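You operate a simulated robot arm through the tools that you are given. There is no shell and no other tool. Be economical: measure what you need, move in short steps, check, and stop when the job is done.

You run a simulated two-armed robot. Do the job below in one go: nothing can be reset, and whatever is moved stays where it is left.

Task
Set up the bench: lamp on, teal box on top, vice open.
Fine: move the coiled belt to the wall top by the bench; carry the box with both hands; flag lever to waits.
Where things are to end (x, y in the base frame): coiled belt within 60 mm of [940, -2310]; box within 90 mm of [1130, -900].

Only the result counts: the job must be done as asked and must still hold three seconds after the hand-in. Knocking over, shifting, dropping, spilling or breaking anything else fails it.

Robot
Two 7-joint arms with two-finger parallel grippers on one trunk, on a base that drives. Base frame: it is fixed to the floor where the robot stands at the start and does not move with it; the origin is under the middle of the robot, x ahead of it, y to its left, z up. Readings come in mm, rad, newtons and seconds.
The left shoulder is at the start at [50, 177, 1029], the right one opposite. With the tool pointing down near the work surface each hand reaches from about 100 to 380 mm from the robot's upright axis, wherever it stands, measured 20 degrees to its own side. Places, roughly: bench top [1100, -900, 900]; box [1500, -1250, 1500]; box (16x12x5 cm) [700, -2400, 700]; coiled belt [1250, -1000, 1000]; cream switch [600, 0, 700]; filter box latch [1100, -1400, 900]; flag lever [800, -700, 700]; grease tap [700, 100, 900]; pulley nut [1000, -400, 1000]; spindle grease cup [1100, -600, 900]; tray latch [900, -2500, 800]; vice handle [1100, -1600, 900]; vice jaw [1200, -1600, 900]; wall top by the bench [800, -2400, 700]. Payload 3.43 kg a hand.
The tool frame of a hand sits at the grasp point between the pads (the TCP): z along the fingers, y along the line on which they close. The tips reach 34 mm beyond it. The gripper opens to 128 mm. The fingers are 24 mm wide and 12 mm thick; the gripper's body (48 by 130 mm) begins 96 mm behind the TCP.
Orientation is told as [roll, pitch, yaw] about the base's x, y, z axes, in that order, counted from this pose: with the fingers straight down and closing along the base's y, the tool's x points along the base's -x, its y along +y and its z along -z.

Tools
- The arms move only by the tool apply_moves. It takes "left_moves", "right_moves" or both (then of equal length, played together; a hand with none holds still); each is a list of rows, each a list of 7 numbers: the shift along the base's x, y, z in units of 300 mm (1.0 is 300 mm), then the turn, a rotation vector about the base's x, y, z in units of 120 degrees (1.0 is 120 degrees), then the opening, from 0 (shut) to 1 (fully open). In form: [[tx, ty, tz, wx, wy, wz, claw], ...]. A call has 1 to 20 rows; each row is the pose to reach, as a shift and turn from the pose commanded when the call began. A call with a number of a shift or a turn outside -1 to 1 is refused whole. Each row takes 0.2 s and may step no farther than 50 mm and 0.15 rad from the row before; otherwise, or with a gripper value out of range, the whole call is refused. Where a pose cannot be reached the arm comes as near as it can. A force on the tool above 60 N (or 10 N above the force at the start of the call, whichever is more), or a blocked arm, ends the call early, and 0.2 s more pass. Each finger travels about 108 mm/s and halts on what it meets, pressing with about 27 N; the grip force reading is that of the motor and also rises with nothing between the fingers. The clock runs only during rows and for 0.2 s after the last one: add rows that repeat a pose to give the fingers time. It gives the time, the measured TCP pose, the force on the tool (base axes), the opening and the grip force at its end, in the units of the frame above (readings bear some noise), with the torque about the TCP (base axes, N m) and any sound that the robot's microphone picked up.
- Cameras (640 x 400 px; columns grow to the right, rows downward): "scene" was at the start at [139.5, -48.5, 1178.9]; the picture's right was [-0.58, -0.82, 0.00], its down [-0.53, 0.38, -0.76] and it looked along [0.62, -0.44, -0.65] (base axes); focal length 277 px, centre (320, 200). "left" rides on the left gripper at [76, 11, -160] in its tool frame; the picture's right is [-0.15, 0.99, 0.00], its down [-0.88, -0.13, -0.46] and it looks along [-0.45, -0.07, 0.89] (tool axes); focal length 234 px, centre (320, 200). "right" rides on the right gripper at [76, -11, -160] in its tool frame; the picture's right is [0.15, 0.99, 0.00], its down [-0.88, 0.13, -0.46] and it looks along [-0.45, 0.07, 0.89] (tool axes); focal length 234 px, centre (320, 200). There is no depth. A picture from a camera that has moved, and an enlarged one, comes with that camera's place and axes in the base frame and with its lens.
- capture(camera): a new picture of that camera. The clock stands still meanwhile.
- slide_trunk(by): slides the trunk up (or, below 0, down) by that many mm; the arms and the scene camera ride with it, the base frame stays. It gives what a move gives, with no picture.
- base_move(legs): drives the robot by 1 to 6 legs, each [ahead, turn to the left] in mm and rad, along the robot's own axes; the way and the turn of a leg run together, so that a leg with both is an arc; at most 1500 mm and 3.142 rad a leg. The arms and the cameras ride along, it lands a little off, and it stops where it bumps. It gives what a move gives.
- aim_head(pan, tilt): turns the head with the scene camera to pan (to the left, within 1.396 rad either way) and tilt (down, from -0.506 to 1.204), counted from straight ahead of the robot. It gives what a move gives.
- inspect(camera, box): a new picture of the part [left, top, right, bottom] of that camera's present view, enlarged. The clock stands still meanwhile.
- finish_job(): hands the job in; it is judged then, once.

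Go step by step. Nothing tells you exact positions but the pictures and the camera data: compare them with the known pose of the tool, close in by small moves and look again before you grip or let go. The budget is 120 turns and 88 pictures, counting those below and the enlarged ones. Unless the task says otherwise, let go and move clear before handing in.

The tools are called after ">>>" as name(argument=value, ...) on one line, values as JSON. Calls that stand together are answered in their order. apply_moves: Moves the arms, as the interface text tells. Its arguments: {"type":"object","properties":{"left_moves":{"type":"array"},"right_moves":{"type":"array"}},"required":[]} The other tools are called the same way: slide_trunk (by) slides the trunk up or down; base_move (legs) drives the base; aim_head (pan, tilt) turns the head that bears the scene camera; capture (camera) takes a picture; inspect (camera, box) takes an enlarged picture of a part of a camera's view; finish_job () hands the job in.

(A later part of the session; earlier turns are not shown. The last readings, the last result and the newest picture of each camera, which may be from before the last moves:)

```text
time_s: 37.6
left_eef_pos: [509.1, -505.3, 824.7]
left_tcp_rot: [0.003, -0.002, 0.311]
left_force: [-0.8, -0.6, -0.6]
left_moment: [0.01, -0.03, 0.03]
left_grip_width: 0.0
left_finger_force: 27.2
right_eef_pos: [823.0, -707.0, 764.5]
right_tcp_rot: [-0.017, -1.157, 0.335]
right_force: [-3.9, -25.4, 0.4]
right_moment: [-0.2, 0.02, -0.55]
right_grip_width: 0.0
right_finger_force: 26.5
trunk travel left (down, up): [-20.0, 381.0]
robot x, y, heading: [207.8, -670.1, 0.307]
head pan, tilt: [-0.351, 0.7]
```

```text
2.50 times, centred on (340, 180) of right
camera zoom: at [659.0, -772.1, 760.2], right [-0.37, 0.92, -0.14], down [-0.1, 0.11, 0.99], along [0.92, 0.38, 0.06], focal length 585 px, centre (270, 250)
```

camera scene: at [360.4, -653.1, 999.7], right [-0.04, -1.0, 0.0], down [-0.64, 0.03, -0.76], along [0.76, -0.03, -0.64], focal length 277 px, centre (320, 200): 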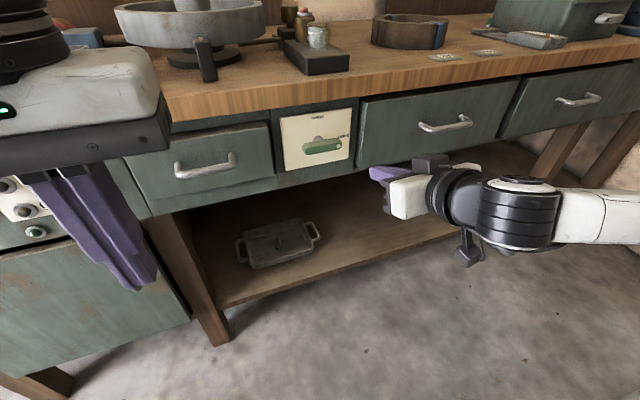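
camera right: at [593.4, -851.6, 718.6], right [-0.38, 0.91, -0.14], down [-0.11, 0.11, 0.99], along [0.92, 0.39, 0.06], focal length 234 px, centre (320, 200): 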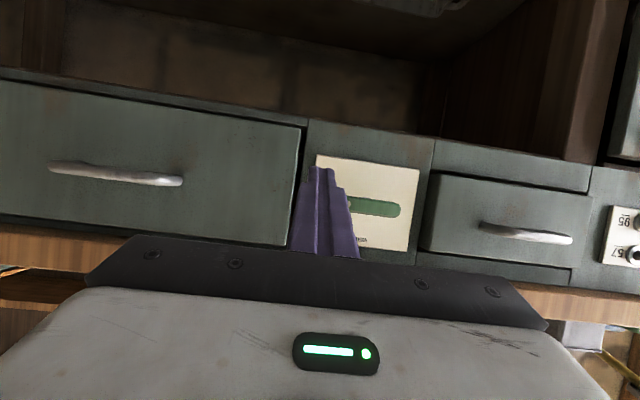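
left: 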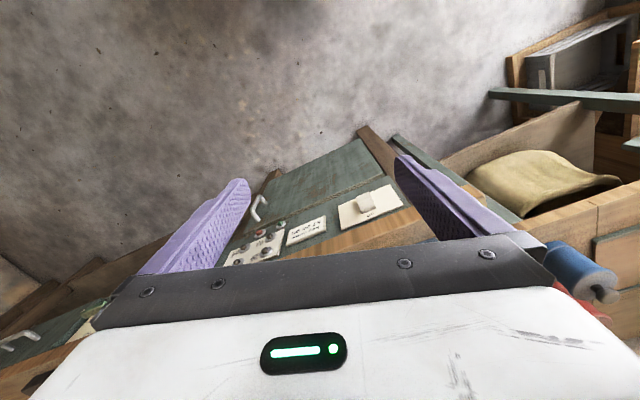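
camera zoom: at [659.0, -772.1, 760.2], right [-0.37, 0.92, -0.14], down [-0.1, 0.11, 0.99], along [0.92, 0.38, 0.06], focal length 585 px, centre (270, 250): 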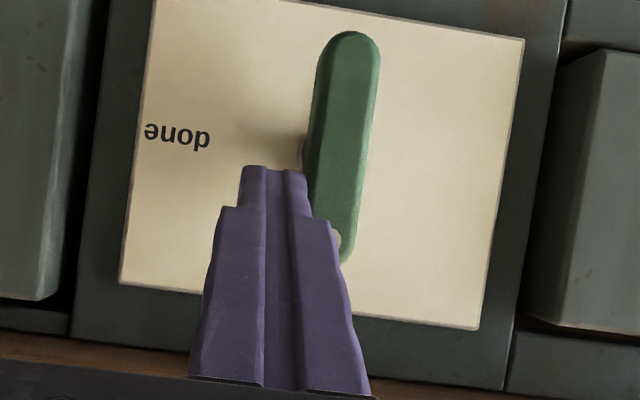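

The lever now stands at "waits" with its dot up. The belt ring sits around (1110, -870) on a bench top at z≈858, right where the box must go, so the belt goes first. I back off and stow the right hand.

>>> apply_moves(right_moves=[[0.01, -0.032, 0, 0, 0, 0, 0], [-0.131, -0.084, 0, 0, 0, 0, 0], [-0.27, -0.139, 0, 0, 0, 0, 0], [-0.3, -0.216, 0.007, -0.0186, 0.0586, 0, 0], [-0.33, -0.294, 0.015, -0.0372, 0.1172, 0, 0], [-0.359, -0.371, 0.022, -0.0558, 0.1758, 0, 0], [-0.389, -0.449, 0.03, -0.0744, 0.2344, 0, 0], [-0.419, -0.526, 0.037, -0.093, 0.293, 0, 0], [-0.449, -0.604, 0.045, -0.1116, 0.3516, 0, 0], [-0.479, -0.681, 0.052, -0.1302, 0.4102, 0, 0], [-0.508, -0.758, 0.06, -0.1488, 0.4688, 0, 0], [-0.538, -0.836, 0.067, -0.167, 0.527, 0, 0]])

>>> inspect(camera="scene", box=[260, 80, 420, 200])

>>> slide_trunk(by=230)

>>> base_move(legs=[[0, -1.571], [284, 0], [0, 1.571]])

>>> capture(camera="scene")

```text
time_s: 40.2
left_eef_pos: [510.0, -503.6, 824.0]
left_tcp_rot: [0.0, -0.002, 0.31]
left_force: [-0.6, -0.2, 0.6]
left_moment: [0.0, 0.02, 0.01]
left_grip_width: 0.0
left_finger_force: 27.2
right_eef_pos: [659.8, -950.8, 788.1]
right_tcp_rot: [0.026, -0.003, 0.326]
right_force: [0.7, 0.0, 1.5]
right_moment: [0.0, -0.05, 0.01]
right_grip_width: 0.0
right_finger_force: 26.7
right hand out of reach, approached as far as the arm can: row 3, 4
trunk travel left (down, up): [-20.0, 381.0]
robot x, y, heading: [208.8, -671.9, 0.307]
head pan, tilt: [-0.351, 0.7]
```

```text
3.33 times, centred on (340, 140) of scene
camera zoom: at [360.3, -653.0, 999.7], right [-0.04, -1.0, 0.0], down [-0.64, 0.03, -0.76], along [0.76, -0.03, -0.64], focal length 923 px, centre (253, 400)
```

zoom: 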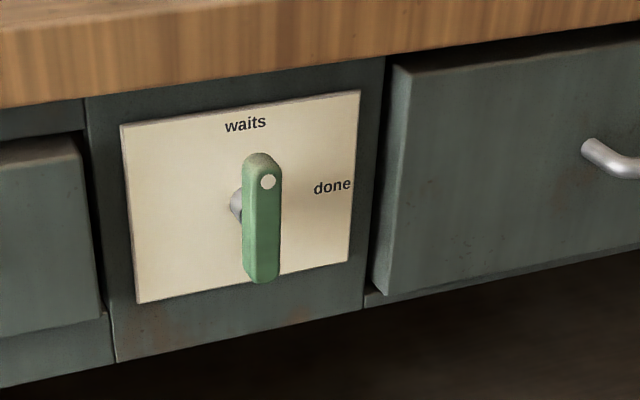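

```text
time_s: 42.7
left_eef_pos: [510.0, -503.0, 1054.6]
left_tcp_rot: [0.0, -0.002, 0.311]
left_force: [-0.7, 0.0, 0.3]
left_moment: [0.03, 0.0, 0.0]
left_grip_width: 0.2
left_finger_force: 27.3
right_eef_pos: [660.8, -951.5, 1015.4]
right_tcp_rot: [0.024, 0.0, 0.323]
right_force: [0.4, 0.4, 0.7]
right_moment: [0.0, -0.02, -0.03]
right_grip_width: 0.2
right_finger_force: 26.8
trunk travel left (down, up): [-250.0, 151.0]
robot x, y, heading: [208.7, -672.0, 0.309]
head pan, tilt: [-0.351, 0.7]
```

```text
time_s: 52.3
left_eef_pos: [594.7, -774.5, 1054.1]
left_tcp_rot: [0.001, -0.002, 0.31]
left_force: [-0.1, 0.6, -0.2]
left_moment: [-0.01, 0.02, 0.02]
left_grip_width: 0.3
left_finger_force: 27.1
right_eef_pos: [744.8, -1222.4, 1016.4]
right_tcp_rot: [0.023, -0.001, 0.324]
right_force: [-0.5, -0.5, -0.7]
right_moment: [-0.04, 0.02, 0.01]
right_grip_width: 0.1
right_finger_force: 27.0
trunk travel left (down, up): [-250.0, 151.0]
robot x, y, heading: [291.4, -943.2, 0.308]
head pan, tilt: [-0.351, 0.7]
```

```text
54 pictures are left
camera scene: at [445.5, -924.7, 1229.7], right [-0.04, -1.0, 0.0], down [-0.64, 0.03, -0.76], along [0.76, -0.03, -0.64], focal length 277 px, centre (320, 200)
```

scene: 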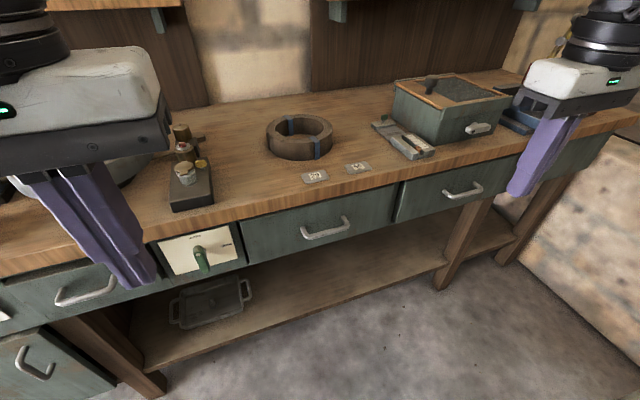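

The belt ring is ~178 mm across with ~30 mm walls, centred near (1125, -885). I drive closer to the bench with both hands high.

>>> base_move(legs=[[270, 0]])

>>> aim_head(pan=-0.3, tilt=0.95)

>>> capture(camera="scene")

```text
time_s: 54.2
left_eef_pos: [851.7, -693.8, 1054.1]
left_tcp_rot: [0.001, -0.001, 0.311]
left_force: [0.7, 0.3, -0.7]
left_moment: [-0.01, 0.02, -0.01]
left_grip_width: 0.1
left_finger_force: 26.8
right_eef_pos: [1001.7, -1141.4, 1016.0]
right_tcp_rot: [0.023, -0.002, 0.323]
right_force: [0.1, 0.1, -0.3]
right_moment: [-0.02, 0.03, -0.05]
right_grip_width: 0.0
right_finger_force: 27.3
trunk travel left (down, up): [-250.0, 151.0]
robot x, y, heading: [547.2, -864.3, 0.306]
head pan, tilt: [-0.351, 0.7]
```

```text
time_s: 55.0
left_eef_pos: [851.2, -693.0, 1054.7]
left_tcp_rot: [0.001, -0.001, 0.312]
left_force: [-0.3, 0.7, -0.5]
left_moment: [0.04, -0.04, 0.02]
left_grip_width: 0.1
left_finger_force: 26.7
right_eef_pos: [1002.4, -1140.9, 1016.4]
right_tcp_rot: [0.022, 0.0, 0.323]
right_force: [0.7, 0.4, 0.5]
right_moment: [-0.01, 0.02, 0.02]
right_grip_width: 0.3
right_finger_force: 27.0
trunk travel left (down, up): [-250.0, 151.0]
robot x, y, heading: [551.2, -859.7, 0.303]
head pan, tilt: [-0.3, 0.949]
```

```text
53 pictures are left
camera scene: at [690.1, -838.9, 1210.0], right [0.01, -1.0, 0.0], down [-0.81, -0.01, -0.58], along [0.58, 0.0, -0.81], focal length 277 px, centre (320, 200)
```

scene: 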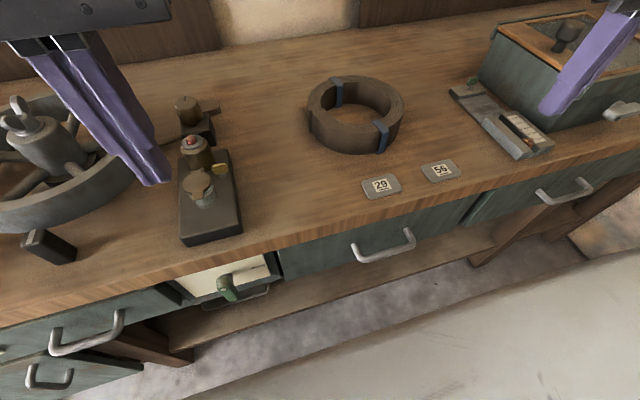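

The ring centre is about (1121, -900), top near z 900. I'll pinch its wall on the front-right side with the right hand yawed -45°: first move above, with the left hand raised clear of the bottles.

>>> apply_moves(left_moves=[[0, 0, 0.1, 0, 0, 0, 0], [-0.03, 0, 0.2, 0, 0, 0, 0], [-0.06, 0, 0.3, 0, 0, 0, 0], [-0.1, 0, 0.4, 0, 0, 0, 0], [-0.1, 0, 0.43, 0, 0, 0, 0], [-0.1, 0, 0.43, 0, 0, 0, 0]], right_moves=[[0.047, 0.098, 0, 0, 0, -0.062, 0.2], [0.094, 0.196, 0, 0, 0, -0.125, 0.4], [0.142, 0.293, 0, 0, 0, -0.187, 0.6], [0.189, 0.391, 0, 0, 0, -0.25, 0.6], [0.236, 0.489, 0, 0, 0, -0.312, 0.6], [0.283, 0.587, 0, 0, 0, -0.375, 0.6]])

>>> slide_trunk(by=-60)

>>> capture(camera="right")

>>> capture(camera="scene")

```text
time_s: 56.4
left_eef_pos: [821.4, -693.0, 1184.4]
left_tcp_rot: [-0.001, -0.003, 0.311]
left_force: [0.2, -0.5, 0.2]
left_moment: [-0.01, 0.02, 0.02]
left_grip_width: 0.0
left_finger_force: 27.1
right_eef_pos: [1086.8, -964.6, 1017.0]
right_tcp_rot: [0.022, -0.002, -0.468]
right_force: [-0.1, 0.6, -0.3]
right_moment: [-0.02, 0.0, 0.01]
right_grip_width: 76.8
right_finger_force: 0.0
trunk travel left (down, up): [-250.0, 151.0]
robot x, y, heading: [546.5, -859.8, 0.307]
head pan, tilt: [-0.3, 0.949]
```

```text
time_s: 57.4
left_eef_pos: [821.1, -692.2, 1123.3]
left_tcp_rot: [0.001, -0.001, 0.311]
left_force: [0.0, -0.1, 0.6]
left_moment: [-0.03, 0.01, 0.01]
left_grip_width: 0.0
left_finger_force: 26.9
right_eef_pos: [1085.7, -966.0, 955.4]
right_tcp_rot: [0.022, -0.001, -0.462]
right_force: [-0.2, -1.2, 0.3]
right_moment: [0.01, -0.05, 0.0]
right_grip_width: 76.7
right_finger_force: 0.0
trunk travel left (down, up): [-190.0, 211.0]
robot x, y, heading: [549.9, -865.6, 0.307]
head pan, tilt: [-0.3, 0.949]
```

```text
52 pictures are left
camera right: at [1010.7, -944.4, 1115.6], right [0.31, 0.95, 0.02], down [0.84, -0.29, 0.46], along [0.44, -0.12, -0.89], focal length 234 px, centre (320, 200)
```

right: 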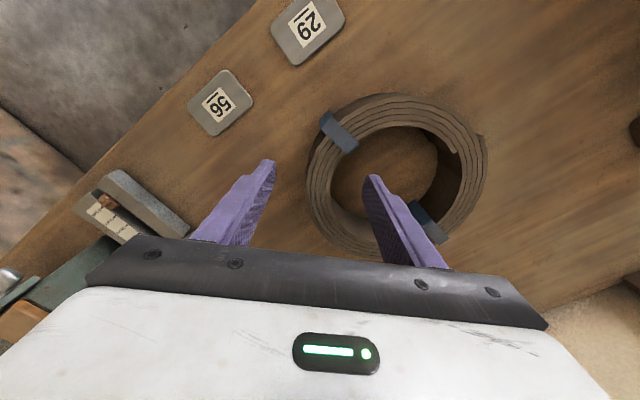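

```text
51 pictures are left
camera scene: at [689.9, -838.9, 1150.0], right [0.01, -1.0, 0.0], down [-0.81, -0.01, -0.58], along [0.58, 0.0, -0.81], focal length 277 px, centre (320, 200)
```

scene: 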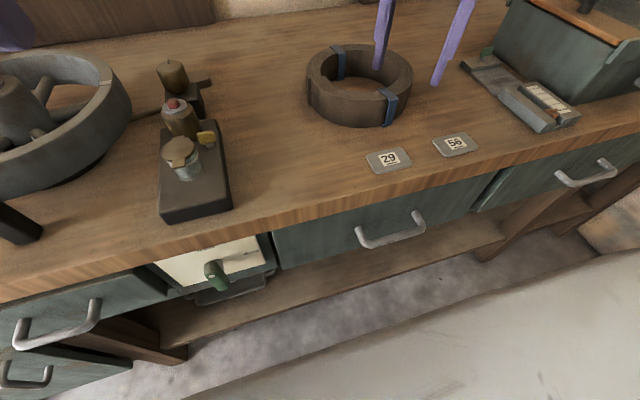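

The fingers straddle the ring wall (centre ≈ (1123, -895), wall 27 mm thick). I lower 53 mm and close.

>>> apply_moves(right_moves=[[0.01, 0.01, -0.06, 0, 0, 0, 0.6], [0.01, 0.01, -0.12, 0, 0, 0, 0.6], [0.01, 0.01, -0.15, 0, 0, 0, 0.6], [0.01, 0.01, -0.177, 0, 0, 0, 0.6], [0.01, 0.01, -0.177, 0, 0, 0, 0.3], [0.01, 0.01, -0.177, 0, 0, 0, 0], [0.01, 0.01, -0.177, 0, 0, 0, 0], [0.01, 0.01, -0.177, 0, 0, 0, 0]])

>>> capture(camera="right")

```text
time_s: 59.2
left_eef_pos: [821.0, -694.1, 1123.6]
left_tcp_rot: [0.0, -0.001, 0.312]
left_force: [0.1, 0.2, 0.0]
left_moment: [0.0, -0.02, 0.03]
left_grip_width: 0.1
left_finger_force: 27.0
right_eef_pos: [1087.7, -961.5, 902.9]
right_tcp_rot: [0.024, -0.003, -0.462]
right_force: [-1.3, -2.3, -0.3]
right_moment: [-0.48, 0.13, -0.08]
right_grip_width: 32.8
right_finger_force: 26.8
trunk travel left (down, up): [-190.0, 211.0]
robot x, y, heading: [552.7, -860.1, 0.306]
head pan, tilt: [-0.3, 0.949]
```

```text
50 pictures are left
camera right: at [1014.0, -941.7, 1062.2], right [0.31, 0.95, 0.02], down [0.84, -0.29, 0.46], along [0.44, -0.12, -0.89], focal length 234 px, centre (320, 200)
```

right: 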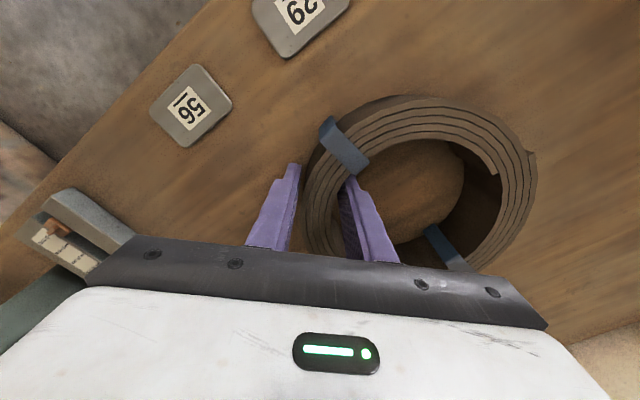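

The wall is gripped at 33 mm. I lift slowly and check for slip or sag.

>>> apply_moves(right_moves=[[0, 0, 0.03, 0, 0, 0, 0], [0, 0, 0.08, 0, 0, 0, 0], [0, 0, 0.15, 0, 0, 0, 0], [0, 0, 0.22, 0, 0, 0, 0], [0, 0, 0.3, 0, 0, 0, 0], [0, 0, 0.4, 0, 0, 0, 0], [0, 0, 0.5, 0, 0, 0, 0]])

>>> capture(camera="right")

>>> aim_head(pan=-0.7, tilt=0.6)

>>> capture(camera="scene")

```text
time_s: 60.8
left_eef_pos: [822.6, -692.6, 1124.1]
left_tcp_rot: [-0.002, -0.002, 0.311]
left_force: [-1.4, 0.1, -0.4]
left_moment: [-0.02, -0.03, 0.01]
left_grip_width: 0.0
left_finger_force: 27.0
right_eef_pos: [1088.6, -962.9, 1052.8]
right_tcp_rot: [0.022, -0.002, -0.463]
right_force: [-0.4, 0.0, -4.8]
right_moment: [-0.3, 0.18, 0.01]
right_grip_width: 32.7
right_finger_force: 26.8
trunk travel left (down, up): [-190.0, 211.0]
robot x, y, heading: [550.7, -862.7, 0.306]
head pan, tilt: [-0.3, 0.949]
```

```text
49 pictures are left
camera right: at [1013.8, -941.7, 1213.2], right [0.31, 0.95, 0.02], down [0.84, -0.29, 0.46], along [0.44, -0.12, -0.89], focal length 234 px, centre (320, 200)
```

right: 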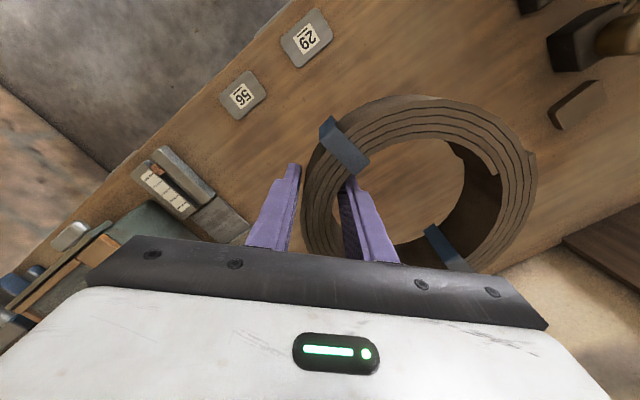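

```text
time_s: 61.6
left_eef_pos: [822.3, -692.6, 1124.4]
left_tcp_rot: [0.0, -0.002, 0.311]
left_force: [-0.8, -0.1, 0.4]
left_moment: [0.02, 0.02, 0.01]
left_grip_width: 0.1
left_finger_force: 27.3
right_eef_pos: [1090.4, -962.7, 1052.3]
right_tcp_rot: [0.023, -0.001, -0.463]
right_force: [-0.7, 0.7, -5.0]
right_moment: [-0.32, 0.21, 0.03]
right_grip_width: 32.8
right_finger_force: 26.9
trunk travel left (down, up): [-190.0, 211.0]
robot x, y, heading: [550.3, -861.4, 0.313]
head pan, tilt: [-0.7, 0.6]
```

```text
48 pictures are left
camera scene: at [699.5, -873.2, 1178.2], right [-0.38, -0.92, 0.0], down [-0.52, 0.22, -0.82], along [0.76, -0.31, -0.57], focal length 277 px, centre (320, 200)
```

scene: 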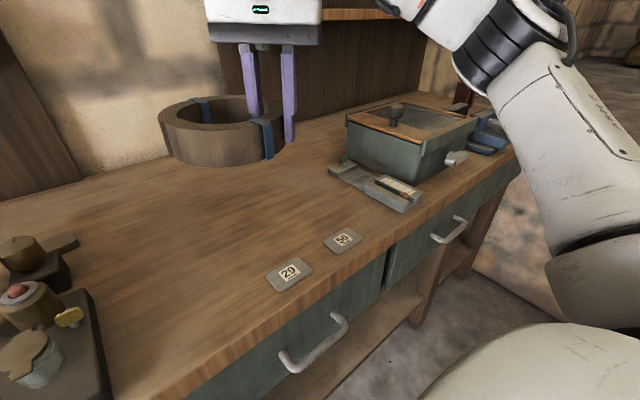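

The belt hangs steady in the right hand (0.5 kg). I back away, draw the hand in, then turn to face along the bench toward the wall.

>>> base_move(legs=[[-330, 0]])

>>> apply_moves(right_moves=[[-0.12, -0.04, 0, 0, 0, 0, 0], [-0.24, -0.08, 0, 0, 0, 0, 0], [-0.36, -0.12, 0, 0, 0, 0, 0], [-0.48, -0.16, 0, 0, 0, 0, 0]])

>>> base_move(legs=[[0, -1.571]])

>>> aim_head(pan=0.2, tilt=0.35)

>>> capture(camera="scene")

```text
time_s: 63.8
left_eef_pos: [508.0, -794.7, 1123.5]
left_tcp_rot: [0.0, -0.002, 0.308]
left_force: [0.5, -0.1, -0.7]
left_moment: [0.02, -0.02, -0.01]
left_grip_width: 0.0
left_finger_force: 27.3
right_eef_pos: [772.2, -1064.1, 1052.7]
right_tcp_rot: [0.021, -0.001, -0.465]
right_force: [0.3, -0.4, -4.2]
right_moment: [-0.33, 0.15, 0.01]
right_grip_width: 32.6
right_finger_force: 27.1
trunk travel left (down, up): [-190.0, 211.0]
robot x, y, heading: [239.6, -960.5, 0.305]
head pan, tilt: [-0.7, 0.6]
```

```text
time_s: 64.8
left_eef_pos: [507.9, -795.4, 1123.8]
left_tcp_rot: [0.001, -0.001, 0.308]
left_force: [-0.1, 0.4, 0.3]
left_moment: [0.01, 0.03, 0.0]
left_grip_width: 0.0
left_finger_force: 27.4
right_eef_pos: [628.6, -1113.1, 1052.2]
right_tcp_rot: [0.022, -0.002, -0.466]
right_force: [-0.9, -0.7, -4.9]
right_moment: [-0.32, 0.16, 0.01]
right_grip_width: 32.7
right_finger_force: 27.0
trunk travel left (down, up): [-190.0, 211.0]
robot x, y, heading: [238.0, -961.5, 0.305]
head pan, tilt: [-0.7, 0.6]
```

```text
time_s: 69.0
left_eef_pos: [402.8, -1232.3, 1123.9]
left_tcp_rot: [0.0, -0.002, -1.258]
left_force: [-0.5, 0.4, 0.8]
left_moment: [-0.01, -0.02, 0.01]
left_grip_width: 0.1
left_finger_force: 27.2
right_eef_pos: [86.9, -1355.6, 1052.3]
right_tcp_rot: [0.023, -0.002, -2.031]
right_force: [-0.2, -1.2, -4.4]
right_moment: [0.2, 0.29, 0.02]
right_grip_width: 32.3
right_finger_force: 27.6
trunk travel left (down, up): [-190.0, 211.0]
robot x, y, heading: [235.3, -960.3, -1.262]
head pan, tilt: [-0.7, 0.6]
```

```text
time_s: 70.2
left_eef_pos: [403.6, -1232.4, 1123.6]
left_tcp_rot: [0.0, -0.003, -1.259]
left_force: [0.2, -0.5, 0.1]
left_moment: [-0.01, 0.0, 0.01]
left_grip_width: 0.0
left_finger_force: 27.0
right_eef_pos: [86.8, -1354.7, 1053.6]
right_tcp_rot: [0.023, -0.001, -2.032]
right_force: [0.0, 0.4, -5.2]
right_moment: [0.22, 0.28, 0.02]
right_grip_width: 32.4
right_finger_force: 26.9
trunk travel left (down, up): [-190.0, 211.0]
robot x, y, heading: [238.3, -959.6, -1.261]
head pan, tilt: [0.201, 0.351]
```

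```text
47 pictures are left
camera scene: at [303.2, -1108.3, 1201.0], right [-0.87, -0.49, 0.0], down [-0.17, 0.3, -0.94], along [0.46, -0.82, -0.34], focal length 277 px, centre (320, 200)
```

scene: 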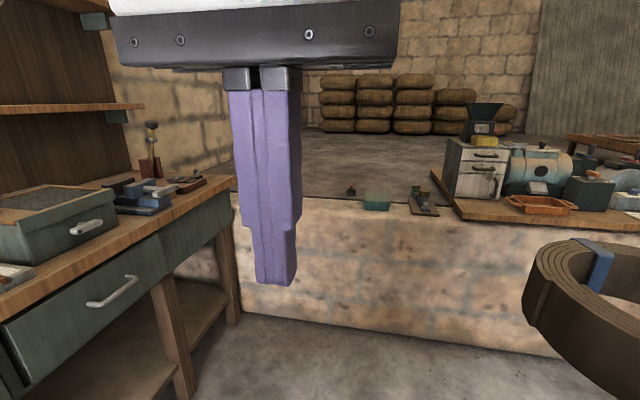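

I see the low wall with a small teal box on it, a gadget on a tray beside it, and a machine table on the right. I'll enlarge that area.

>>> inspect(camera="scene", box=[290, 120, 530, 270])

>>> inspect(camera="scene", box=[0, 100, 240, 250])

```text
2.67 times, centred on (410, 195) of scene
camera zoom: at [303.2, -1108.3, 1201.0], right [-0.87, -0.49, 0.0], down [-0.17, 0.3, -0.94], along [0.46, -0.82, -0.34], focal length 738 px, centre (80, 213)
```

zoom: 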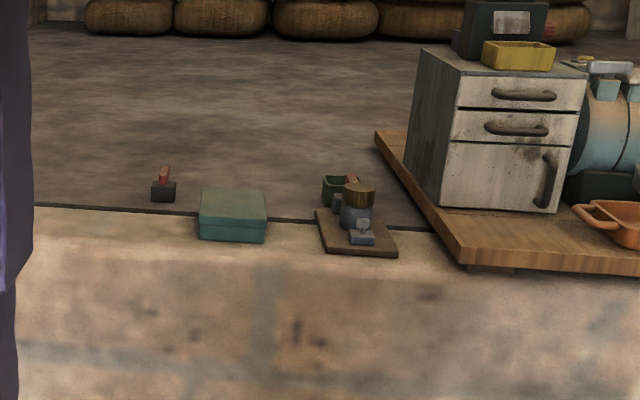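

```text
2.67 times, centred on (120, 175) of scene
camera zoom: at [303.2, -1108.3, 1201.0], right [-0.87, -0.49, 0.0], down [-0.17, 0.3, -0.94], along [0.46, -0.82, -0.34], focal length 738 px, centre (853, 267)
```

zoom: 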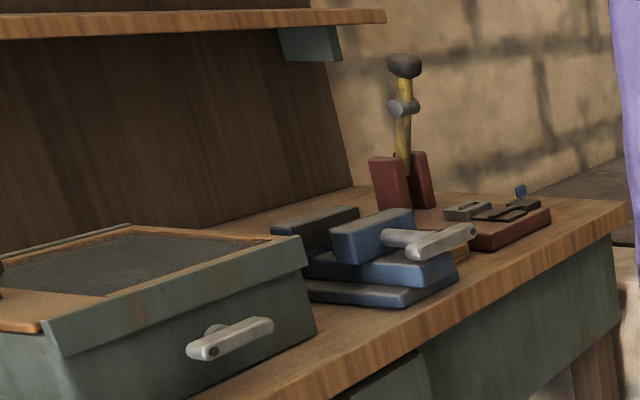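

The teal box is near (710, -2444) on the wall's front strip and the belt's goal is left of it, clear of the small red/black gadget. I drive closer and look down.

>>> base_move(legs=[[860, 0]])

>>> aim_head(pan=0.1, tilt=0.7)

>>> capture(camera="scene")

```text
time_s: 74.8
left_eef_pos: [667.0, -2056.5, 1124.6]
left_tcp_rot: [0.001, -0.003, -1.26]
left_force: [0.2, -0.5, -0.3]
left_moment: [0.02, 0.03, 0.02]
left_grip_width: 0.1
left_finger_force: 27.0
right_eef_pos: [349.2, -2180.4, 1052.8]
right_tcp_rot: [0.021, -0.001, -2.033]
right_force: [0.5, -0.8, -4.3]
right_moment: [0.19, 0.27, -0.03]
right_grip_width: 32.7
right_finger_force: 27.5
trunk travel left (down, up): [-190.0, 211.0]
robot x, y, heading: [499.2, -1782.6, -1.265]
head pan, tilt: [0.201, 0.351]
```

```text
time_s: 75.7
left_eef_pos: [667.0, -2057.4, 1123.1]
left_tcp_rot: [-0.001, -0.001, -1.259]
left_force: [-0.1, -0.2, 0.3]
left_moment: [0.01, 0.0, 0.03]
left_grip_width: 0.2
left_finger_force: 27.1
right_eef_pos: [348.7, -2180.5, 1053.8]
right_tcp_rot: [0.022, -0.003, -2.034]
right_force: [-0.8, 0.5, -3.8]
right_moment: [0.23, 0.28, -0.02]
right_grip_width: 32.6
right_finger_force: 27.0
trunk travel left (down, up): [-190.0, 211.0]
robot x, y, heading: [500.8, -1787.4, -1.267]
head pan, tilt: [0.099, 0.7]
```

```text
44 pictures are left
camera scene: at [554.4, -1930.2, 1169.7], right [-0.92, -0.4, 0.0], down [-0.26, 0.59, -0.77], along [0.3, -0.7, -0.64], focal length 277 px, centre (320, 200)
```

scene: 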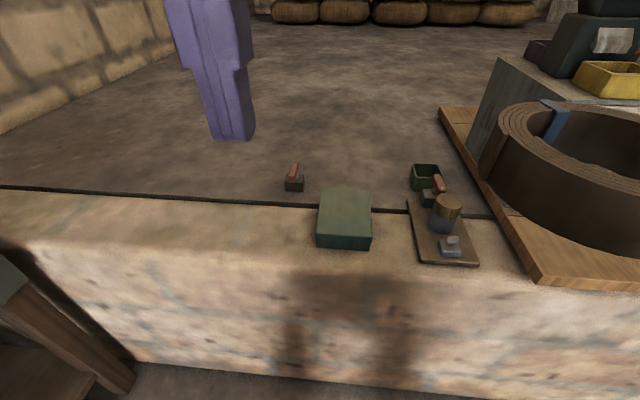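

Wall top ≈ z 700, with ~165 mm of strip before a flush seam; box at (678, -2376), 120 mm side facing me. I'll turn left 0.6 rad and approach so the right hand can set the belt near (937, -2300).

>>> base_move(legs=[[0, 0.6], [150, 0]])

>>> slide_trunk(by=-120)

>>> aim_head(pan=-0.35, tilt=0.7)

>>> capture(camera="scene")

```text
time_s: 78.7
left_eef_pos: [908.1, -2007.4, 1123.5]
left_tcp_rot: [0.001, -0.003, -0.663]
left_force: [-0.9, -0.5, 0.3]
left_moment: [-0.01, 0.01, 0.0]
left_grip_width: 0.1
left_finger_force: 26.7
right_eef_pos: [715.0, -2288.8, 1052.5]
right_tcp_rot: [0.02, 0.0, -1.434]
right_force: [-0.1, 0.0, -5.1]
right_moment: [0.0, 0.4, -0.02]
right_grip_width: 32.4
right_finger_force: 27.3
trunk travel left (down, up): [-190.0, 211.0]
robot x, y, heading: [615.6, -1877.2, -0.665]
head pan, tilt: [0.099, 0.7]
```

```text
time_s: 80.2
left_eef_pos: [907.4, -2008.0, 1004.2]
left_tcp_rot: [0.0, -0.002, -0.664]
left_force: [-0.3, 0.8, -0.4]
left_moment: [0.0, 0.01, -0.03]
left_grip_width: 0.1
left_finger_force: 27.4
right_eef_pos: [714.7, -2287.9, 932.5]
right_tcp_rot: [0.023, -0.003, -1.435]
right_force: [-0.2, 1.2, -5.7]
right_moment: [-0.01, 0.37, 0.0]
right_grip_width: 32.2
right_finger_force: 26.7
trunk travel left (down, up): [-70.0, 331.0]
robot x, y, heading: [616.0, -1878.3, -0.664]
head pan, tilt: [0.099, 0.7]
```

```text
time_s: 81.1
left_eef_pos: [908.6, -2007.2, 1004.5]
left_tcp_rot: [0.001, -0.001, -0.664]
left_force: [-0.2, 0.1, -0.3]
left_moment: [0.0, 0.01, 0.04]
left_grip_width: 0.0
left_finger_force: 26.5
right_eef_pos: [714.4, -2287.4, 932.7]
right_tcp_rot: [0.02, 0.0, -1.434]
right_force: [-0.9, -0.1, -3.9]
right_moment: [0.03, 0.36, 0.01]
right_grip_width: 32.3
right_finger_force: 26.9
trunk travel left (down, up): [-70.0, 331.0]
robot x, y, heading: [615.8, -1880.6, -0.666]
head pan, tilt: [-0.351, 0.7]
```

```text
43 pictures are left
camera scene: at [717.1, -1992.8, 1049.6], right [-0.85, -0.53, 0.0], down [-0.34, 0.55, -0.76], along [0.4, -0.65, -0.64], focal length 277 px, centre (320, 200)
```

scene: 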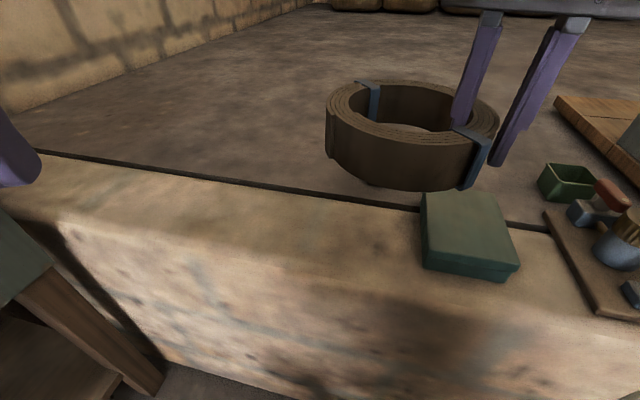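

The belt hangs clear of everything. I carry it over to the left of the box and lower it to just above the wall top.

>>> apply_moves(right_moves=[[0.123, -0.018, 0, 0, 0, 0, 0], [0.247, -0.037, 0, 0, 0, 0, 0], [0.37, -0.055, 0, 0, 0, 0, 0], [0.495, -0.073, 0, 0, 0, 0, 0], [0.495, -0.073, -0.13, 0, 0, 0, 0], [0.495, -0.073, -0.26, 0, 0, 0, 0], [0.495, -0.073, -0.39, 0, 0, 0, 0], [0.495, -0.073, -0.49, 0, 0, 0, 0], [0.495, -0.073, -0.57, 0, 0, 0, 0], [0.495, -0.073, -0.57, 0, 0, 0, 0]])

>>> capture(camera="scene")

```text
time_s: 83.3
left_eef_pos: [909.3, -2008.1, 1004.2]
left_tcp_rot: [-0.001, -0.003, -0.662]
left_force: [0.1, 0.5, 0.6]
left_moment: [0.03, 0.0, -0.02]
left_grip_width: 0.1
left_finger_force: 27.5
right_eef_pos: [863.9, -2310.3, 761.6]
right_tcp_rot: [0.022, -0.002, -1.434]
right_force: [0.7, 0.4, -5.1]
right_moment: [0.0, 0.38, 0.01]
right_grip_width: 32.1
right_finger_force: 26.9
trunk travel left (down, up): [-70.0, 331.0]
robot x, y, heading: [618.3, -1877.6, -0.663]
head pan, tilt: [-0.351, 0.7]
```

```text
42 pictures are left
camera scene: at [717.1, -1992.9, 1049.6], right [-0.85, -0.53, 0.0], down [-0.34, 0.55, -0.76], along [0.4, -0.65, -0.64], focal length 277 px, centre (320, 200)
```

scene: 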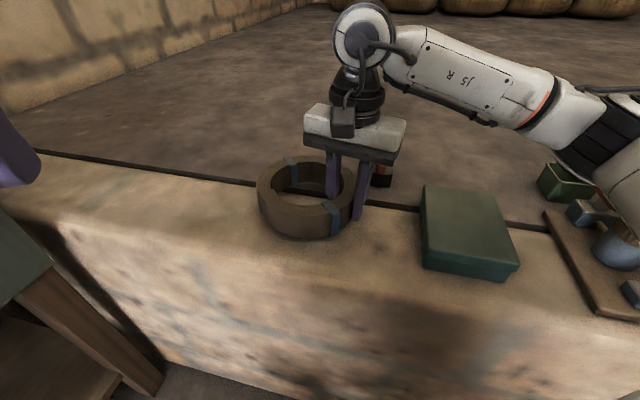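

It hovers a little above the strip. I lower in small steps watching the vertical force.

>>> apply_moves(right_moves=[[0, 0, -0.015, 0, 0, 0, 0], [0, 0, -0.03, 0, 0, 0, 0], [0, 0, -0.04, 0, 0, 0, 0], [0, 0, -0.05, 0, 0, 0, 0]])

>>> apply_moves(right_moves=[[0, 0, -0.005, 0, 0, 0, 0], [0, 0, -0.01, 0, 0, 0, 0]])

```text
time_s: 84.3
left_eef_pos: [907.3, -2008.3, 1003.3]
left_tcp_rot: [0.0, -0.002, -0.663]
left_force: [-1.2, 0.1, 0.3]
left_moment: [-0.02, -0.03, 0.0]
left_grip_width: 0.1
left_finger_force: 27.2
right_eef_pos: [864.4, -2311.2, 747.4]
right_tcp_rot: [0.022, -0.002, -1.436]
right_force: [0.1, 0.2, -4.6]
right_moment: [-0.01, 0.35, 0.02]
right_grip_width: 32.4
right_finger_force: 27.0
trunk travel left (down, up): [-70.0, 331.0]
robot x, y, heading: [617.4, -1878.7, -0.664]
head pan, tilt: [-0.351, 0.7]
```

```text
time_s: 84.9
left_eef_pos: [908.5, -2006.7, 1003.8]
left_tcp_rot: [-0.001, -0.001, -0.663]
left_force: [-0.1, -0.9, -0.5]
left_moment: [0.01, 0.0, -0.02]
left_grip_width: 0.1
left_finger_force: 26.6
right_eef_pos: [864.3, -2309.9, 743.4]
right_tcp_rot: [0.022, -0.001, -1.435]
right_force: [0.2, 0.2, -4.4]
right_moment: [0.0, 0.36, 0.03]
right_grip_width: 32.3
right_finger_force: 27.4
trunk travel left (down, up): [-70.0, 331.0]
robot x, y, heading: [616.6, -1877.9, -0.669]
head pan, tilt: [-0.351, 0.7]
```

>>> apply_moves(right_moves=[[0, 0, -0.006, 0, 0, 0, 0], [0, 0, -0.012, 0, 0, 0, 0]])

>>> apply_moves(right_moves=[[0, 0, -0.006, 0, 0, 0, 0], [0, 0, -0.012, 0, 0, 0, 0]])

>>> inspect(camera="scene", box=[220, 100, 420, 260])

```text
time_s: 85.5
left_eef_pos: [906.1, -2007.0, 1004.1]
left_tcp_rot: [0.0, -0.004, -0.663]
left_force: [0.1, 0.7, 0.2]
left_moment: [0.01, 0.01, -0.02]
left_grip_width: 0.0
left_finger_force: 26.7
right_eef_pos: [863.5, -2309.6, 742.3]
right_tcp_rot: [0.028, -0.003, -1.437]
right_force: [-0.3, -2.5, 12.4]
right_moment: [0.17, 0.65, 0.04]
right_grip_width: 32.0
right_finger_force: 27.4
trunk travel left (down, up): [-70.0, 331.0]
robot x, y, heading: [614.4, -1880.3, -0.661]
head pan, tilt: [-0.351, 0.7]
```

```text
time_s: 86.1
left_eef_pos: [905.9, -2006.1, 1006.2]
left_tcp_rot: [-0.002, -0.004, -0.664]
left_force: [0.1, 0.3, -0.5]
left_moment: [-0.02, 0.01, 0.05]
left_grip_width: 0.1
left_finger_force: 27.5
right_eef_pos: [863.0, -2310.1, 742.4]
right_tcp_rot: [0.029, -0.009, -1.437]
right_force: [-2.9, -3.9, 38.3]
right_moment: [-0.71, 1.08, -0.01]
right_grip_width: 32.4
right_finger_force: 26.8
trunk travel left (down, up): [-70.0, 331.0]
robot x, y, heading: [617.1, -1877.4, -0.666]
head pan, tilt: [-0.351, 0.7]
```

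```text
2.50 times, centred on (320, 180) of scene
camera zoom: at [715.6, -1990.7, 1050.7], right [-0.85, -0.53, 0.0], down [-0.34, 0.55, -0.77], along [0.4, -0.65, -0.64], focal length 692 px, centre (320, 250)
```

zoom: 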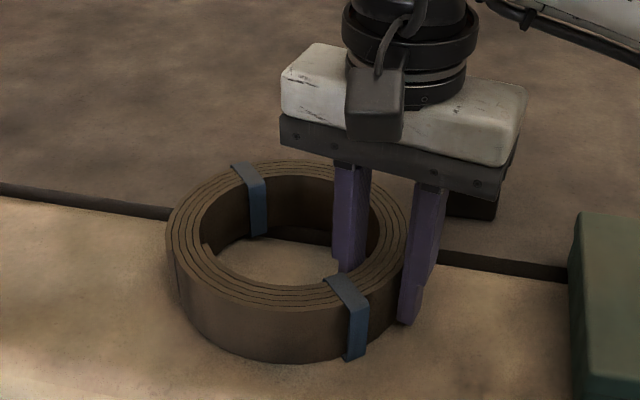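

The belt rests on the wall top. I relieve the push, open, and lift straight out.

>>> apply_moves(right_moves=[[0, 0, 0.014, 0, 0, 0, 0], [0, 0, 0.016, 0, 0, 0, 0.2], [0, 0, 0.016, 0, 0, 0, 0.4], [0, 0, 0.016, 0, 0, 0, 0.5], [0, 0, 0.016, 0, 0, 0, 0.5], [0, 0, 0.1, 0, 0, 0, 0.5], [0, 0, 0.23, 0, 0, 0, 0.5], [0, 0, 0.37, 0, 0, 0, 0.5], [0, 0, 0.52, 0, 0, 0, 0.5], [0, 0, 0.68, 0, 0, 0, 0.5], [0, 0, 0.84, 0, 0, 0, 0.5]])

>>> capture(camera="scene")

```text
time_s: 88.5
left_eef_pos: [907.3, -2006.5, 1003.4]
left_tcp_rot: [0.0, -0.004, -0.663]
left_force: [-0.3, -0.4, -0.3]
left_moment: [-0.01, 0.0, 0.01]
left_grip_width: 0.0
left_finger_force: 26.9
right_eef_pos: [862.5, -2308.4, 986.9]
right_tcp_rot: [0.022, -0.004, -1.435]
right_force: [-0.4, -0.7, 0.4]
right_moment: [0.02, 0.0, 0.01]
right_grip_width: 64.0
right_finger_force: 0.0
trunk travel left (down, up): [-70.0, 331.0]
robot x, y, heading: [619.4, -1878.7, -0.668]
head pan, tilt: [-0.351, 0.7]
```

```text
40 pictures are left
camera scene: at [716.8, -1992.4, 1049.7], right [-0.85, -0.53, 0.0], down [-0.34, 0.55, -0.77], along [0.4, -0.65, -0.64], focal length 277 px, centre (320, 200)
```

scene: 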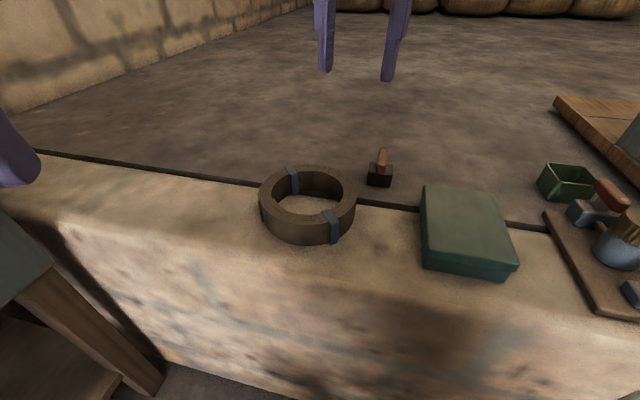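

The belt rests at about (938, -2310), still. Next the teal box, centred near (690, -2380), top z≈747. I square up the right hand, draw it in, and reposition the base squarely in front of the box.

>>> apply_moves(right_moves=[[-0.05, 0.038, 0.04, 0, 0, 0.053, 0.8], [-0.1, 0.076, 0.08, 0, 0, 0.105, 1], [-0.15, 0.114, 0.12, 0, 0, 0.158, 1], [-0.2, 0.152, 0.16, 0, 0, 0.21, 1], [-0.25, 0.19, 0.2, 0, 0, 0.263, 1], [-0.3, 0.229, 0.2, 0, 0, 0.315, 1], [-0.341, 0.267, 0.2, 0, 0, 0.368, 1]])

>>> base_move(legs=[[0, -1.461], [108, 0], [0, 0.861]])

>>> aim_head(pan=0.0, tilt=0.9)

>>> capture(camera="scene")

```text
time_s: 90.1
left_eef_pos: [908.2, -2007.4, 1004.4]
left_tcp_rot: [0.001, -0.002, -0.663]
left_force: [0.6, 0.4, 0.9]
left_moment: [0.01, 0.02, -0.01]
left_grip_width: 0.0
left_finger_force: 27.7
right_eef_pos: [761.2, -2229.4, 1048.9]
right_tcp_rot: [0.023, -0.003, -0.663]
right_force: [0.5, 0.5, 0.3]
right_moment: [0.0, -0.01, -0.02]
right_grip_width: 127.9
right_finger_force: 0.1
trunk travel left (down, up): [-70.0, 331.0]
robot x, y, heading: [616.1, -1875.2, -0.667]
head pan, tilt: [-0.351, 0.7]
```

```text
time_s: 97.1
left_eef_pos: [727.4, -2240.2, 1002.7]
left_tcp_rot: [-0.001, -0.002, -1.26]
left_force: [-0.3, 0.0, 0.0]
left_moment: [0.02, 0.0, -0.01]
left_grip_width: 0.0
left_finger_force: 27.0
right_eef_pos: [479.9, -2339.8, 1048.7]
right_tcp_rot: [0.021, -0.001, -1.262]
right_force: [0.4, 0.2, -0.4]
right_moment: [0.0, -0.01, 0.01]
right_grip_width: 128.0
right_finger_force: 0.1
trunk travel left (down, up): [-70.0, 331.0]
robot x, y, heading: [558.5, -1966.8, -1.264]
head pan, tilt: [-0.351, 0.7]
```

```text
time_s: 97.9
left_eef_pos: [726.7, -2240.5, 1004.4]
left_tcp_rot: [0.0, 0.0, -1.259]
left_force: [-0.5, -0.4, 0.3]
left_moment: [0.02, -0.02, -0.01]
left_grip_width: 0.0
left_finger_force: 27.2
right_eef_pos: [481.0, -2341.3, 1049.0]
right_tcp_rot: [0.023, -0.003, -1.262]
right_force: [-0.5, -0.4, 0.2]
right_moment: [0.02, 0.03, 0.02]
right_grip_width: 127.7
right_finger_force: 0.0
trunk travel left (down, up): [-70.0, 331.0]
robot x, y, heading: [559.2, -1967.3, -1.265]
head pan, tilt: [0.0, 0.901]
```

```text
39 pictures are left
camera scene: at [603.8, -2106.9, 1033.6], right [-0.95, -0.3, 0.0], down [-0.24, 0.75, -0.62], along [0.19, -0.59, -0.78], focal length 277 px, centre (320, 200)
```

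scene: 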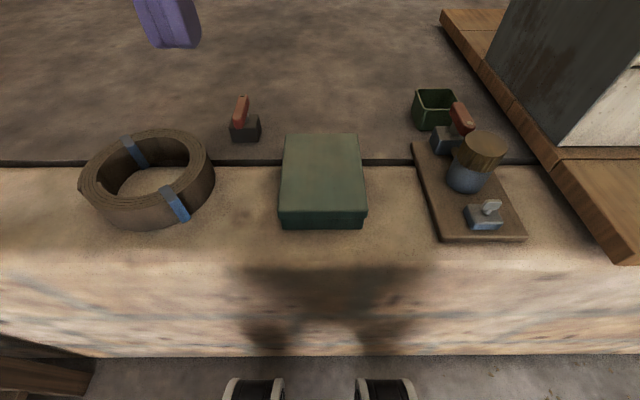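

The box is square to me, lat ≈ 0, centre ~436 mm ahead. I plan to grip its 12 cm width with both hands: right hand at the far end upright, left at the near end leaning back. First I hover the right hand above the far end.

>>> slide_trunk(by=-60)

>>> apply_moves(right_moves=[[0.095, -0.042, -0.04, 0, 0, 0, 1], [0.19, -0.084, -0.08, 0, 0, 0, 1], [0.285, -0.126, -0.12, 0, 0, 0, 1], [0.38, -0.168, -0.17, 0, 0, 0, 1], [0.475, -0.21, -0.22, 0, 0, 0, 1], [0.57, -0.253, -0.28, 0, 0, 0, 1], [0.665, -0.295, -0.34, 0, 0, 0, 1], [0.76, -0.337, -0.42, 0, 0, 0, 1], [0.76, -0.337, -0.5, 0, 0, 0, 1], [0.76, -0.337, -0.5, 0, 0, 0, 1]])

>>> capture(camera="right")

>>> capture(camera="scene")

```text
time_s: 98.9
left_eef_pos: [726.2, -2240.1, 943.1]
left_tcp_rot: [0.0, -0.003, -1.26]
left_force: [-0.3, 0.2, 0.5]
left_moment: [0.01, 0.01, -0.01]
left_grip_width: 0.0
left_finger_force: 26.7
right_eef_pos: [481.6, -2340.6, 989.3]
right_tcp_rot: [0.022, -0.002, -1.262]
right_force: [0.2, -0.4, 0.2]
right_moment: [-0.02, -0.03, 0.0]
right_grip_width: 128.1
right_finger_force: 0.0
trunk travel left (down, up): [-10.0, 391.0]
robot x, y, heading: [560.8, -1967.3, -1.262]
head pan, tilt: [0.0, 0.901]
```

```text
time_s: 101.1
left_eef_pos: [727.1, -2239.4, 942.8]
left_tcp_rot: [0.001, -0.002, -1.26]
left_force: [-0.2, 0.5, -0.2]
left_moment: [0.0, 0.04, -0.03]
left_grip_width: 0.0
left_finger_force: 27.5
right_eef_pos: [708.1, -2442.8, 838.3]
right_tcp_rot: [0.024, -0.002, -1.262]
right_force: [0.0, 0.2, 0.2]
right_moment: [-0.03, 0.0, -0.01]
right_grip_width: 127.8
right_finger_force: 0.1
trunk travel left (down, up): [-10.0, 391.0]
robot x, y, heading: [563.9, -1970.0, -1.259]
head pan, tilt: [0.0, 0.901]
```

```text
38 pictures are left
camera right: at [671.0, -2374.9, 998.5], right [0.9, 0.44, 0.02], down [0.38, -0.8, 0.46], along [0.22, -0.4, -0.89], focal length 234 px, centre (320, 200)
```

right: 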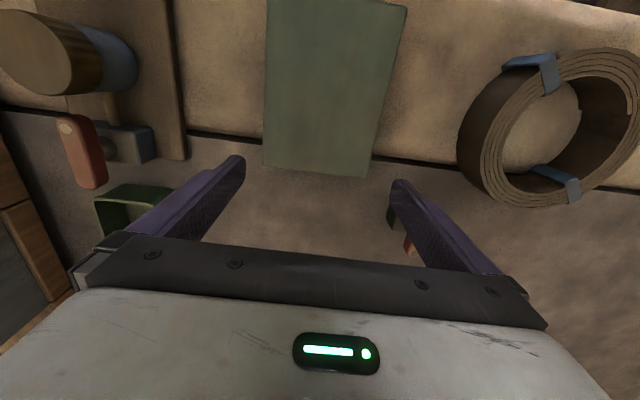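

```text
37 pictures are left
camera scene: at [603.9, -2106.9, 973.5], right [-0.95, -0.3, 0.0], down [-0.24, 0.75, -0.62], along [0.19, -0.59, -0.78], focal length 277 px, centre (320, 200)
```

scene: 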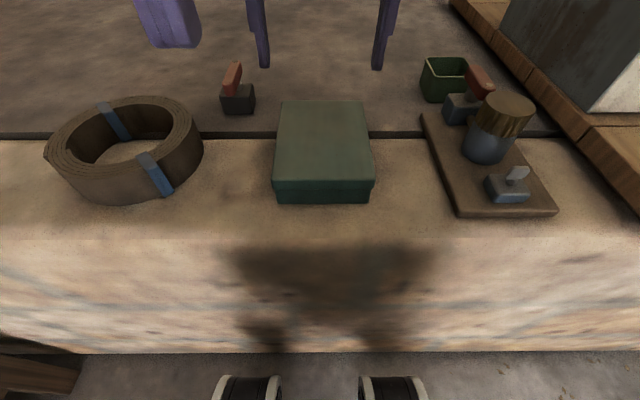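

From this hand camera the far edge's centre is (715, -2458), so the hand is 2 mm off. I correct and descend until the tips are just above the lid height.

>>> apply_moves(right_moves=[[0.005, 0.006, -0.06, 0, 0, 0, 1], [0.005, 0.006, -0.12, 0, 0, 0, 1], [0.005, 0.006, -0.165, 0, 0, 0, 1], [0.005, 0.006, -0.165, 0, 0, 0, 1]])

>>> inspect(camera="right", box=[160, 80, 480, 280])

>>> inspect(camera="scene", box=[240, 30, 400, 130])

```text
time_s: 102.1
left_eef_pos: [726.8, -2240.2, 943.4]
left_tcp_rot: [0.0, -0.002, -1.26]
left_force: [-0.8, 0.5, 0.1]
left_moment: [-0.01, 0.0, -0.01]
left_grip_width: 0.1
left_finger_force: 27.0
right_eef_pos: [710.4, -2439.9, 787.8]
right_tcp_rot: [0.022, -0.002, -1.262]
right_force: [-0.8, 0.1, 0.5]
right_moment: [0.02, 0.0, 0.02]
right_grip_width: 127.7
right_finger_force: 0.1
trunk travel left (down, up): [-10.0, 391.0]
robot x, y, heading: [559.8, -1969.8, -1.258]
head pan, tilt: [0.0, 0.901]
```

```text
2.00 times, centred on (320, 180) of right
camera zoom: at [672.7, -2372.3, 948.8], right [0.9, 0.44, 0.02], down [0.38, -0.8, 0.46], along [0.22, -0.41, -0.89], focal length 468 px, centre (320, 240)
```

zoom: 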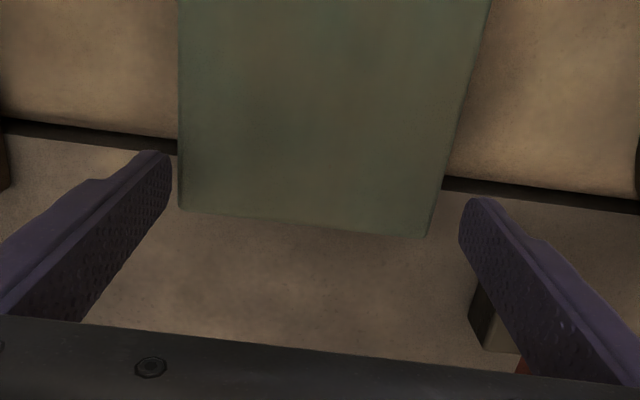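

```text
4.00 times, centred on (320, 80) of scene
camera zoom: at [603.9, -2106.9, 973.5], right [-0.95, -0.3, 0.0], down [-0.24, 0.75, -0.62], along [0.19, -0.59, -0.78], focal length 1107 px, centre (320, 680)
```

zoom: 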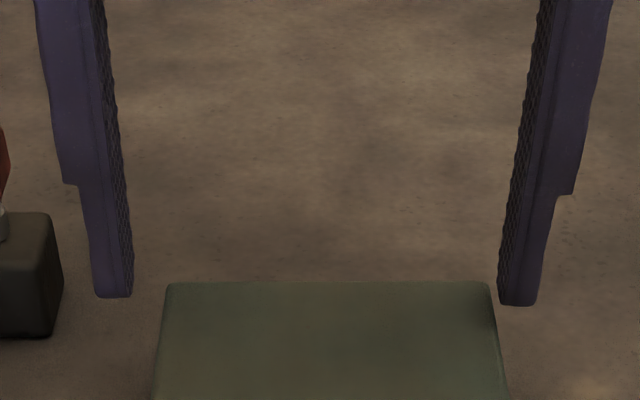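

Both views agree that the hand must go ~4 mm to my right. I correct it and lower in steps.

>>> apply_moves(right_moves=[[-0.0137, -0.0043, 0, 0, 0, 0, 1], [-0.0137, -0.0043, -0.02, 0, 0, 0, 1], [-0.0137, -0.0043, -0.04, 0, 0, 0, 1], [-0.0137, -0.0043, -0.06, 0, 0, 0, 1], [-0.0137, -0.0043, -0.06, 0, 0, 0, 1]])

>>> inspect(camera="scene", box=[240, 30, 400, 130])

```text
time_s: 103.3
left_eef_pos: [726.6, -2239.8, 943.5]
left_tcp_rot: [0.0, -0.001, -1.261]
left_force: [-0.2, 0.0, -0.6]
left_moment: [0.0, -0.02, 0.0]
left_grip_width: 0.0
left_finger_force: 27.0
right_eef_pos: [705.9, -2441.9, 772.3]
right_tcp_rot: [0.022, -0.001, -1.261]
right_force: [-0.5, 0.6, 0.3]
right_moment: [0.0, -0.01, -0.02]
right_grip_width: 127.8
right_finger_force: 0.1
trunk travel left (down, up): [-10.0, 391.0]
robot x, y, heading: [557.1, -1967.6, -1.267]
head pan, tilt: [0.0, 0.901]
```

```text
4.00 times, centred on (320, 80) of scene
camera zoom: at [603.9, -2106.9, 973.5], right [-0.95, -0.3, 0.0], down [-0.24, 0.75, -0.62], along [0.19, -0.59, -0.78], focal length 1107 px, centre (320, 680)
```

zoom: 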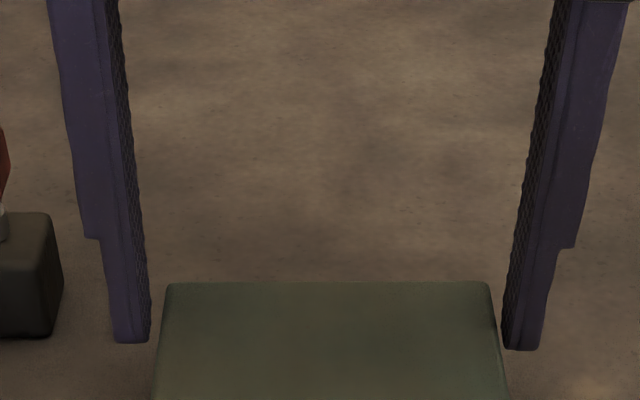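

The tips are now beside the lid on both sides with no contact. I lower to near the wall top and close gently.

>>> apply_moves(right_moves=[[-0.003, -0.001, -0.03, 0, 0, 0, 1], [-0.003, -0.001, -0.06, 0, 0, 0, 1], [-0.003, -0.001, -0.09, 0, 0, 0, 1], [-0.003, -0.001, -0.113, 0, 0, 0, 1], [-0.003, -0.001, -0.113, 0, 0, 0, 0.9], [-0.003, -0.001, -0.113, 0, 0, 0, 0.8], [-0.003, -0.001, -0.113, 0, 0, 0, 0.8]])

>>> capture(camera="scene")

```text
time_s: 104.9
left_eef_pos: [728.5, -2240.5, 944.2]
left_tcp_rot: [0.0, -0.001, -1.26]
left_force: [-1.1, -0.5, 0.5]
left_moment: [-0.05, -0.01, -0.04]
left_grip_width: 0.2
left_finger_force: 26.8
right_eef_pos: [705.2, -2442.0, 736.9]
right_tcp_rot: [0.021, -0.002, -1.262]
right_force: [2.8, 0.5, 1.9]
right_moment: [0.09, 0.05, -0.17]
right_grip_width: 120.6
right_finger_force: 27.4
trunk travel left (down, up): [-10.0, 391.0]
robot x, y, heading: [563.1, -1971.2, -1.257]
head pan, tilt: [0.0, 0.901]
```

```text
33 pictures are left
camera scene: at [604.0, -2106.7, 973.6], right [-0.95, -0.3, 0.0], down [-0.24, 0.75, -0.62], along [0.19, -0.59, -0.78], focal length 277 px, centre (320, 200)
```

scene: 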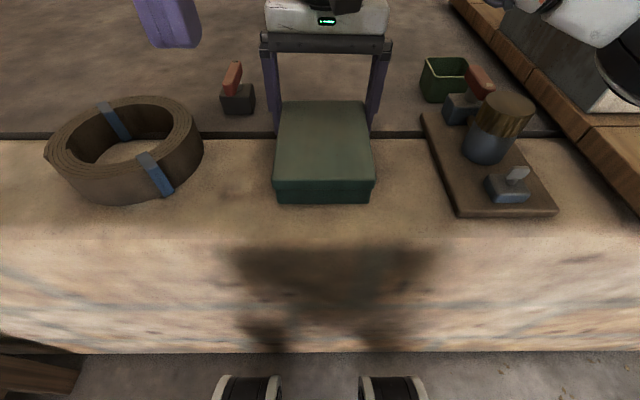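

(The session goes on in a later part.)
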